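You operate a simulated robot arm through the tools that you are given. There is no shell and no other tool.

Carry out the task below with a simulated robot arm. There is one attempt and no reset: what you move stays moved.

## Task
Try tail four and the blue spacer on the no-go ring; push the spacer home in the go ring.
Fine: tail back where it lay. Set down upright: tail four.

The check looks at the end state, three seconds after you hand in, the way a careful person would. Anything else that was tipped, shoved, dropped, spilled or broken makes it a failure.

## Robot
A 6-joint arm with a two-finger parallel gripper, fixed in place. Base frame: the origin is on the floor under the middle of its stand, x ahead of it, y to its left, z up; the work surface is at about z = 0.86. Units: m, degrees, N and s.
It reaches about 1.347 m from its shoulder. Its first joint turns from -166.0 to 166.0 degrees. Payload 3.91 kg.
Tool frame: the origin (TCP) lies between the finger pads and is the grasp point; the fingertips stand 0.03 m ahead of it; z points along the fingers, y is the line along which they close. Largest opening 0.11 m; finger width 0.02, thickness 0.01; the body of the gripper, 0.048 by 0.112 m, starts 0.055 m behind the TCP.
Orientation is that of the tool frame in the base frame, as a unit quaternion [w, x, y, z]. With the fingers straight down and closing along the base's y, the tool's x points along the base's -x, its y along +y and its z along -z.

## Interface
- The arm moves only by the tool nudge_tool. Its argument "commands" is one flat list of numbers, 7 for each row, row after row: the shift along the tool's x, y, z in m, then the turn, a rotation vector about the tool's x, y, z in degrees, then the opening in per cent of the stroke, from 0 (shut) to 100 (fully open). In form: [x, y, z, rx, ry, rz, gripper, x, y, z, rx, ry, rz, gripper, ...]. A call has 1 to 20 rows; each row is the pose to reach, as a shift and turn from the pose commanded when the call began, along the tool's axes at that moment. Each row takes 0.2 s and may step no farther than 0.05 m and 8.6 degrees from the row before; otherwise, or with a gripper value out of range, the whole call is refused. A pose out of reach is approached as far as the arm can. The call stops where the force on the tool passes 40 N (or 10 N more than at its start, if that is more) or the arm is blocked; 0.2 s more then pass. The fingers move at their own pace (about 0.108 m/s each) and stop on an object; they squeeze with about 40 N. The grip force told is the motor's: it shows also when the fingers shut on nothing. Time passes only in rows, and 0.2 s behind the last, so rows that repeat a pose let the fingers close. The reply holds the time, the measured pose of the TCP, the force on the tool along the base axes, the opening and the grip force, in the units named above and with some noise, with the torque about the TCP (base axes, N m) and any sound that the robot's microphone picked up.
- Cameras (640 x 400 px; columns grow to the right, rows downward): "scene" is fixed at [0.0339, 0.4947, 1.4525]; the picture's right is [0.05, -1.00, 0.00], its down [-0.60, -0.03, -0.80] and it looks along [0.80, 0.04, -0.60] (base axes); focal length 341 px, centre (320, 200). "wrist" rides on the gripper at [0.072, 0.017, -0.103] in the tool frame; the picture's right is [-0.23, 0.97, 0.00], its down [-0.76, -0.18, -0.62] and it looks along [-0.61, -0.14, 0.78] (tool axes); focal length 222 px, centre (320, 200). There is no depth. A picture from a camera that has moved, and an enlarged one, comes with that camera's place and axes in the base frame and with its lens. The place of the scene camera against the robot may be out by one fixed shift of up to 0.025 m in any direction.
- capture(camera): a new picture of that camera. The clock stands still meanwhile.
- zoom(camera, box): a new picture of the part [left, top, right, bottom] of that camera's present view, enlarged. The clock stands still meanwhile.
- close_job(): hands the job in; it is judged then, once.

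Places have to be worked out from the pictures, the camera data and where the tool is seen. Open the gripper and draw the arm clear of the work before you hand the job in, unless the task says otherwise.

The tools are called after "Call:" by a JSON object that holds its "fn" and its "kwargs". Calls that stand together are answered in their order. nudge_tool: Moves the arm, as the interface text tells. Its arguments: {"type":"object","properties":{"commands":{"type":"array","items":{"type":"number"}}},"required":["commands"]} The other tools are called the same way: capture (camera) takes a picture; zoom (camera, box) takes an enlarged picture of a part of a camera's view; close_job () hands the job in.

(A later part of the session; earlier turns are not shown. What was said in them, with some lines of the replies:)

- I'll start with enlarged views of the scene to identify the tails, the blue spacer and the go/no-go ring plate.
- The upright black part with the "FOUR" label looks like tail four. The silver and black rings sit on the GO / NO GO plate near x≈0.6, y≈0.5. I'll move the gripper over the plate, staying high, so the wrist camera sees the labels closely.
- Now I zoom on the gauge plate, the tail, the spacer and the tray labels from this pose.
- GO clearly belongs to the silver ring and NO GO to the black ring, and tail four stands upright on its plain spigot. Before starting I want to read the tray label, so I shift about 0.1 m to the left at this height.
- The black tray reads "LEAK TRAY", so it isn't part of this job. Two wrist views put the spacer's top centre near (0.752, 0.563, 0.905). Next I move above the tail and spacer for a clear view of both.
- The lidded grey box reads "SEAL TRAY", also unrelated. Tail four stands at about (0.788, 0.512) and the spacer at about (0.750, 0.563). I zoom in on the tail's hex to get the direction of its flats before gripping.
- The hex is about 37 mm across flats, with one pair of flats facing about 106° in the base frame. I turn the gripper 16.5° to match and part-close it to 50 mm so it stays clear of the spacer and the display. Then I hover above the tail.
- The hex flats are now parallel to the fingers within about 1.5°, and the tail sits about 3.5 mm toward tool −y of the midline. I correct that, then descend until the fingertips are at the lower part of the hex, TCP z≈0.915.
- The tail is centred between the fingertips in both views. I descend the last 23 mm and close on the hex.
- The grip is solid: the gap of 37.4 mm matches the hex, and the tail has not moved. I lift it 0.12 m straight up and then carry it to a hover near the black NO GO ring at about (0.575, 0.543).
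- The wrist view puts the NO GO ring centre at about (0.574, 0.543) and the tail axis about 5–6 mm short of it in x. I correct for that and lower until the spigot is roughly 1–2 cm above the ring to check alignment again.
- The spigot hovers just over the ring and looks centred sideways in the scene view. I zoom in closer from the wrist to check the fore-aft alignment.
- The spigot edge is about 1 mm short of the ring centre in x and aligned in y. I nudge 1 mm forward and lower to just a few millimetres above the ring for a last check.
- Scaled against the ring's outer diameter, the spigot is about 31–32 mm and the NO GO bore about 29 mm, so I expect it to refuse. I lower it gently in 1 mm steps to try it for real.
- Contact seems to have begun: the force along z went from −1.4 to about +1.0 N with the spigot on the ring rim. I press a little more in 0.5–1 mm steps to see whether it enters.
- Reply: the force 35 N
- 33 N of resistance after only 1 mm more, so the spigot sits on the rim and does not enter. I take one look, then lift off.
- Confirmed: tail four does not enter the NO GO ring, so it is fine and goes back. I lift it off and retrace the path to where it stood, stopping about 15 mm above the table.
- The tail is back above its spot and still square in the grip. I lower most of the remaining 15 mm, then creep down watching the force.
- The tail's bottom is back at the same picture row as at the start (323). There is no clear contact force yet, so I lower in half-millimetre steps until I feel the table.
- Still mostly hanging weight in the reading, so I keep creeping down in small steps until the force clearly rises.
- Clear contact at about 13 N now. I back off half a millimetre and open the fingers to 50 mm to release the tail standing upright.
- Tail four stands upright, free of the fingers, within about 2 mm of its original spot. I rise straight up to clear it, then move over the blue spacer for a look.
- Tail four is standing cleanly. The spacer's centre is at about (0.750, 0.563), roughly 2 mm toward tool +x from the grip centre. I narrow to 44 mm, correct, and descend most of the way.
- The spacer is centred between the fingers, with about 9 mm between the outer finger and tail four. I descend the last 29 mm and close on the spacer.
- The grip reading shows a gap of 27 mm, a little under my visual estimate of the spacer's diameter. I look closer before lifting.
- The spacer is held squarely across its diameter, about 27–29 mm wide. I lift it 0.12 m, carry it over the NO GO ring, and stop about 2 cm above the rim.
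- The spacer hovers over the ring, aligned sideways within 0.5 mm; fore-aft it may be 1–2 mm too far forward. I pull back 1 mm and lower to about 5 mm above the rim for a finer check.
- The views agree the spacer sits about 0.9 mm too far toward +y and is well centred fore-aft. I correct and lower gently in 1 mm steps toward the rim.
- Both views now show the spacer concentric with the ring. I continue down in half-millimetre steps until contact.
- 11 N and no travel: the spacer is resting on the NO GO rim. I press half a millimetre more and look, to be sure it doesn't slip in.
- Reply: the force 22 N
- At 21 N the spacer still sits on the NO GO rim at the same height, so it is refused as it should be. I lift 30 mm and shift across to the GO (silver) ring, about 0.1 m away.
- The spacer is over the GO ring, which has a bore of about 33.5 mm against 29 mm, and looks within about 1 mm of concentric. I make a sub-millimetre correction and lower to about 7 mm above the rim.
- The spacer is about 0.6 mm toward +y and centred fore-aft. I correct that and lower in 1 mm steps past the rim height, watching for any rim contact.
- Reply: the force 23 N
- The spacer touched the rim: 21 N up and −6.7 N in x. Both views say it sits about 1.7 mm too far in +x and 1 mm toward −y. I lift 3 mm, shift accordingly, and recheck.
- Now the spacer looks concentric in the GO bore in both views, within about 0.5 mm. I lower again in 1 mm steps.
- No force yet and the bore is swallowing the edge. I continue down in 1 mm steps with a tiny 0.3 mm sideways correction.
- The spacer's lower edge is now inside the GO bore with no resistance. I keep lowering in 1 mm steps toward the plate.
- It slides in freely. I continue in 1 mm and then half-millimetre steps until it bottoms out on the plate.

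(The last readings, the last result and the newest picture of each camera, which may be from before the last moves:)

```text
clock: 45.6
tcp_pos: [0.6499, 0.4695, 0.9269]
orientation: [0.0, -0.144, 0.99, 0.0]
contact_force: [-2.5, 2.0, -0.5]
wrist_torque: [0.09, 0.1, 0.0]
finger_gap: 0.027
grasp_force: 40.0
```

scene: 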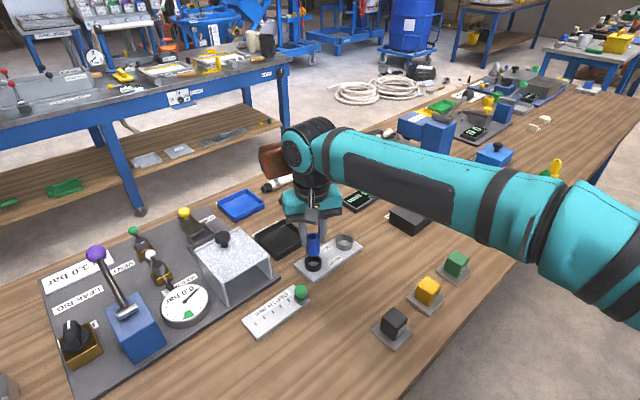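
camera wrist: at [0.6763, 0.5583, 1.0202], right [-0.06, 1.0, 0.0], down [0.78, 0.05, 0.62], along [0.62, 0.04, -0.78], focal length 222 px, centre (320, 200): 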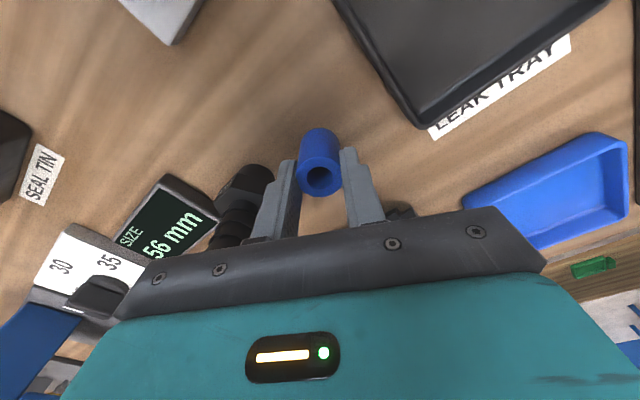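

A small side force (−3 N in x, +2 N in y) says it brushes the bore wall. I ease 0.5 mm that way and continue down in half-millimetre steps.

Call:
{"fn": "nudge_tool", "kwargs": {"commands": [0.0004, 0.0004, 0, 0, 0, 0, 0, 0.0004, 0.0004, 0.0005, 0, 0, 0, 0, 0.0004, 0.0004, 0.001, 0, 0, 0, 0, 0.0004, 0.0004, 0.001, 0, 0, 0, 0]}}

Call:
{"fn": "nudge_tool", "kwargs": {"commands": [0, 0, 0.0005, 0, 0, 0, 0, 0, 0, 0.001, 0, 0, 0, 0, 0, 0, 0.001, 0, 0, 0, 0]}}

Call:
{"fn": "zoom", "kwargs": {"camera": "scene", "box": [326, 220, 362, 256]}}

```text
clock: 46.6
tcp_pos: [0.6487, 0.4696, 0.9263]
orientation: [0.001, -0.143, 0.99, 0.001]
contact_force: [2.7, 1.9, 17.4]
wrist_torque: [0.08, -0.21, -0.04]
finger_gap: 0.0267
grasp_force: 39.5
```

```text
clock: 47.4
tcp_pos: [0.6473, 0.4697, 0.9257]
orientation: [0.001, -0.143, 0.99, 0.001]
contact_force: [5.6, 1.0, 37.4]
wrist_torque: [0.02, -0.27, -0.01]
finger_gap: 0.0268
grasp_force: 39.6
```

```text
11.11 times, centred on (344, 238) of scene
camera zoom: at [0.0339, 0.4947, 1.4525], right [0.05, -1.0, 0.0], down [-0.6, -0.03, -0.8], along [0.8, 0.04, -0.6], focal length 3790 px, centre (53, -222)
```

zoom: 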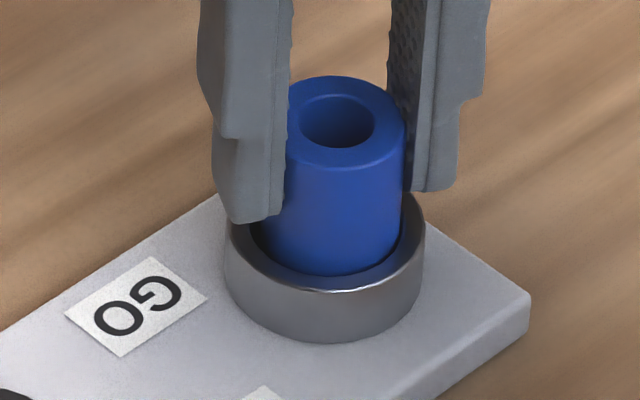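

Firm bottoming: 37 N up, about 17 mm below the rim-contact height, with the spacer top at about z=0.915, so it is home on the plate. I ease off 1 mm, then open the fingers to release it.

Call:
{"fn": "nudge_tool", "kwargs": {"commands": [0, 0, -0.0005, 0, 0, 0, 0, 0, 0, -0.0012, 0, 0, 0, 0, 0, 0, -0.0012, 0, 0, 0, 27, 0, 0, -0.0012, 0, 0, 0, 32, 0, 0, -0.0012, 0, 0, 0, 40, 0, 0, -0.0012, 0, 0, 0, 40]}}

Call:
{"fn": "zoom", "kwargs": {"camera": "scene", "box": [326, 220, 362, 256]}}

Call:
{"fn": "zoom", "kwargs": {"camera": "wrist", "box": [280, 90, 360, 190]}}

```text
clock: 48.8
tcp_pos: [0.6477, 0.4695, 0.9254]
orientation: [0.0, -0.143, 0.99, 0.0]
contact_force: [-0.6, 0.0, 1.1]
wrist_torque: [0.0, 0.03, 0.02]
finger_gap: 0.0442
grasp_force: 0.0
```

```text
11.11 times, centred on (344, 238) of scene
camera zoom: at [0.0339, 0.4947, 1.4525], right [0.05, -1.0, 0.0], down [-0.6, -0.03, -0.8], along [0.8, 0.04, -0.6], focal length 3790 px, centre (53, -222)
```

zoom: 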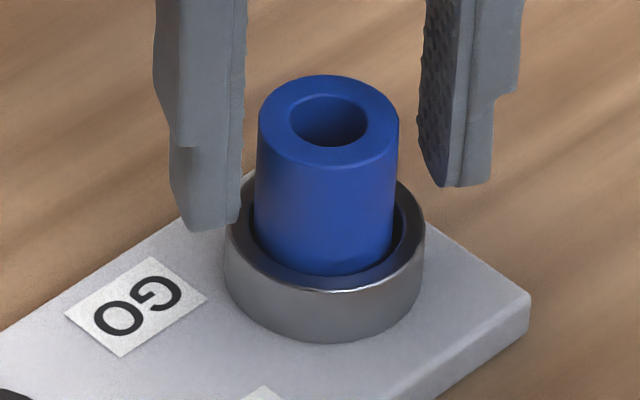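

```text
4.00 times, centred on (320, 140) of wrist
camera zoom: at [0.5726, 0.4677, 1.0304], right [-0.06, 1.0, 0.0], down [0.78, 0.05, 0.62], along [0.62, 0.04, -0.78], focal length 888 px, centre (320, 440)
```

zoom: 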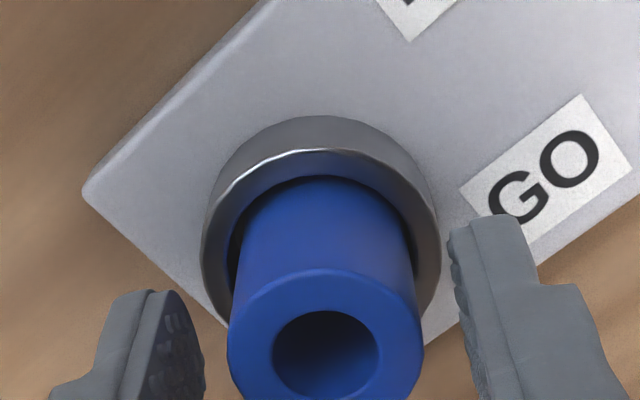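

The spacer stands upright in the GO ring, its top only one plate thickness (about 10 mm) higher than when it stood on the table, so it is fully seated. I raise the open gripper straight up, well clear.

Call:
{"fn": "nudge_tool", "kwargs": {"commands": [0, 0, -0.02, 0, 0, 0, 40, 0, 0, -0.055, 0, 0, 0, 40, 0, 0, -0.1, 0, 0, 0, 40, 0, 0, -0.145, 0, 0, 0, 60, 0, 0, -0.19, 0, 0, 0, 80, 0, 0, -0.19, 0, 0, 0, 80]}}

Call:
{"fn": "capture", "kwargs": {"camera": "wrist"}}

Call:
{"fn": "capture", "kwargs": {"camera": "scene"}}

Call:
{"fn": "zoom", "kwargs": {"camera": "scene", "box": [240, 170, 400, 280]}}

Call:
{"fn": "zoom", "kwargs": {"camera": "wrist", "box": [240, 60, 400, 180]}}

```text
clock: 50.2
tcp_pos: [0.6486, 0.4688, 1.1158]
orientation: [0.0, -0.145, 0.989, 0.0]
contact_force: [0.6, 0.2, 0.8]
wrist_torque: [0.01, 0.0, -0.02]
finger_gap: 0.0881
grasp_force: 0.1
```

```text
taken
camera wrist: at [0.5731, 0.4663, 1.2208], right [-0.06, 1.0, 0.0], down [0.78, 0.05, 0.62], along [0.62, 0.04, -0.78], focal length 222 px, centre (320, 200)
```

wrist: 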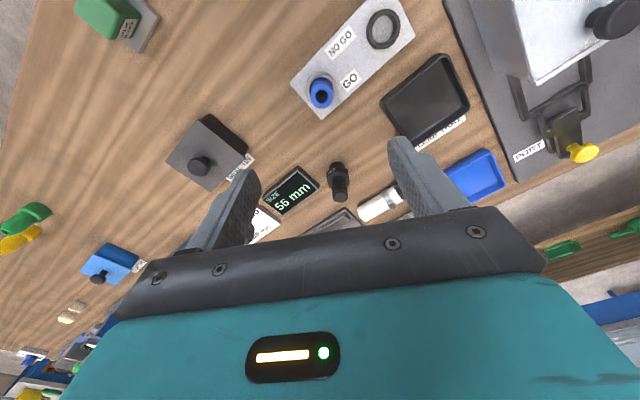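

```text
taken
```

scene: 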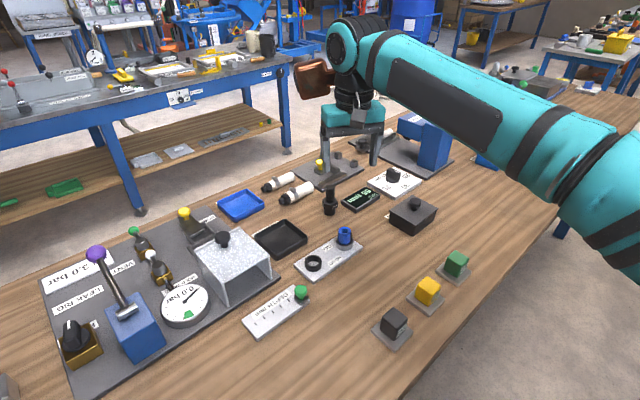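

```text
3.64 times, centred on (320, 225) of scene
camera zoom: at [0.0339, 0.4947, 1.4525], right [0.05, -1.0, 0.0], down [-0.6, -0.03, -0.8], along [0.8, 0.04, -0.6], focal length 1240 px, centre (320, 109)
```

zoom: 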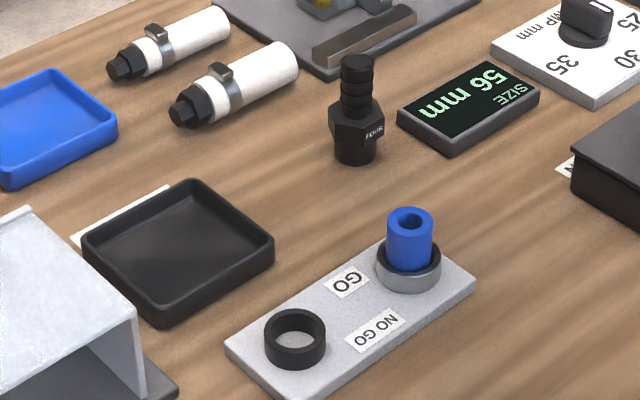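

```text
3.33 times, centred on (320, 120) of wrist
camera zoom: at [0.5731, 0.4663, 1.2208], right [-0.06, 1.0, 0.0], down [0.78, 0.05, 0.62], along [0.62, 0.04, -0.78], focal length 740 px, centre (320, 467)
```

zoom: 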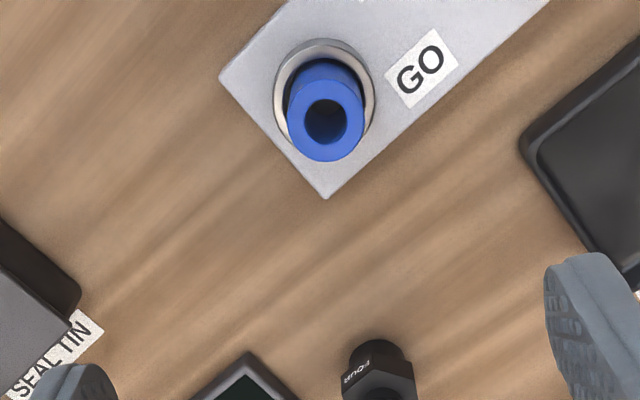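

Everything looks right: tail four is upright on its spot, the spacer is home in the GO ring, and the plate and its neighbours are undisturbed. I draw the open arm back to its starting area and check once more.

Call:
{"fn": "nudge_tool", "kwargs": {"commands": [0.0168, -0.03, -0.0175, 0, 0, 4.1, 90, 0.0335, -0.06, -0.035, 0, 0, 8.2, 100, 0.05, -0.09, -0.0525, 0, 0, 12.3, 100, 0.067, -0.121, -0.07, 0, 0, 16.4, 100, 0.067, -0.121, -0.07, 0, 0, 16.4, 100]}}

Call:
{"fn": "capture", "kwargs": {"camera": "scene"}}

Call:
{"fn": "zoom", "kwargs": {"camera": "scene", "box": [270, 170, 390, 280]}}

Call:
{"fn": "zoom", "kwargs": {"camera": "scene", "box": [290, 170, 386, 230]}}

```text
clock: 51.4
tcp_pos: [0.6172, 0.3326, 1.188]
orientation: [0.0, 0.0, 1.0, 0.0]
contact_force: [0.0, -0.5, 1.0]
wrist_torque: [0.0, -0.02, -0.02]
finger_gap: 0.1099
grasp_force: 0.1
```

```text
taken
```

scene: 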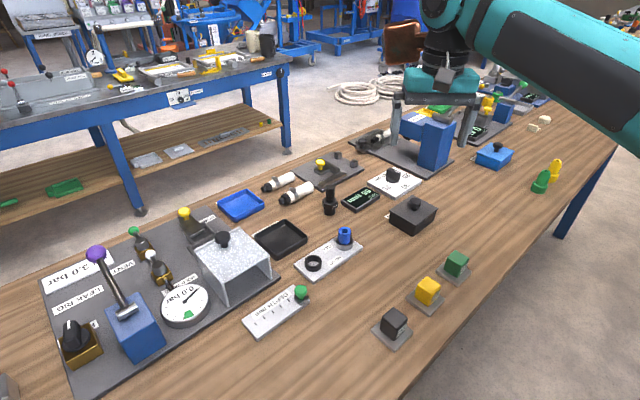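

```text
3.64 times, centred on (330, 225) of scene
camera zoom: at [0.0339, 0.4947, 1.4525], right [0.05, -1.0, 0.0], down [-0.6, -0.03, -0.8], along [0.8, 0.04, -0.6], focal length 1240 px, centre (284, 109)
```

zoom: 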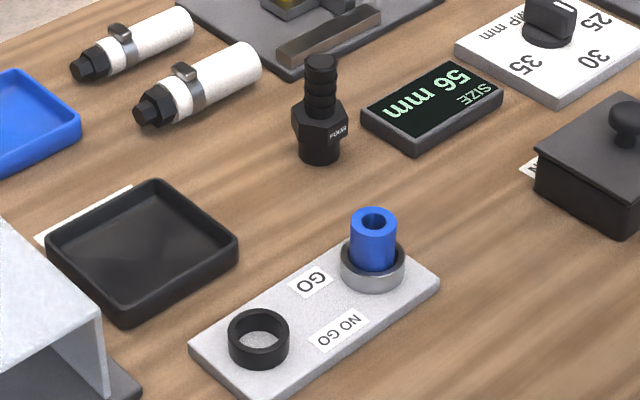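

```text
6.67 times, centred on (338, 200) of scene
camera zoom: at [0.0339, 0.4947, 1.4525], right [0.05, -1.0, 0.0], down [-0.6, -0.03, -0.8], along [0.8, 0.04, -0.6], focal length 2274 px, centre (200, 200)
```

zoom: 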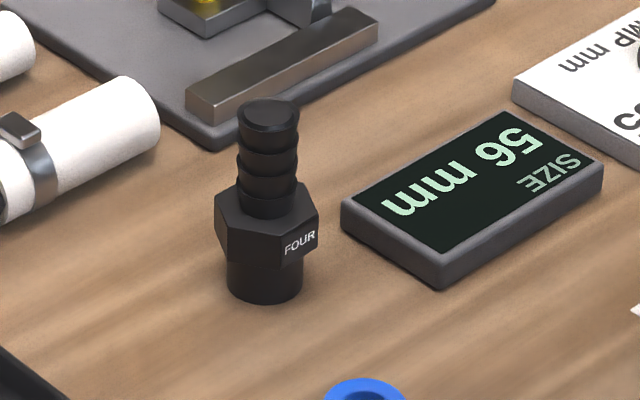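

Tail four stands upright within about 2 mm of its original spot, and the spacer sits home in the GO ring. Nothing else has moved, and the arm is clear with the gripper open, so I hand the job in.

Call:
{"fn": "close_job", "kwargs": {}}

```text
The job is handed in.
```

The job is handed in. Both parts were refused by the no-go ring, and the spacer is pushed home in the go ring.

- **Tail four:** I tried its spigot on the no-go ring (the black one). It stayed on the rim under about 33 N, so I took it as fine. It is back standing upright, within about 2 mm of where it was.
- **Blue spacer on the no-go ring:** it also stayed on the rim, under about 21 N.
- **Blue spacer in the go ring (the silver one):** it touched the rim once on the first attempt, so I re-centred it. It then slid in and bottomed about 17 mm below the rim under about 37 N.

In the last pictures nothing else on the bench looks moved or tipped. The gripper is open and the arm is back where it started.
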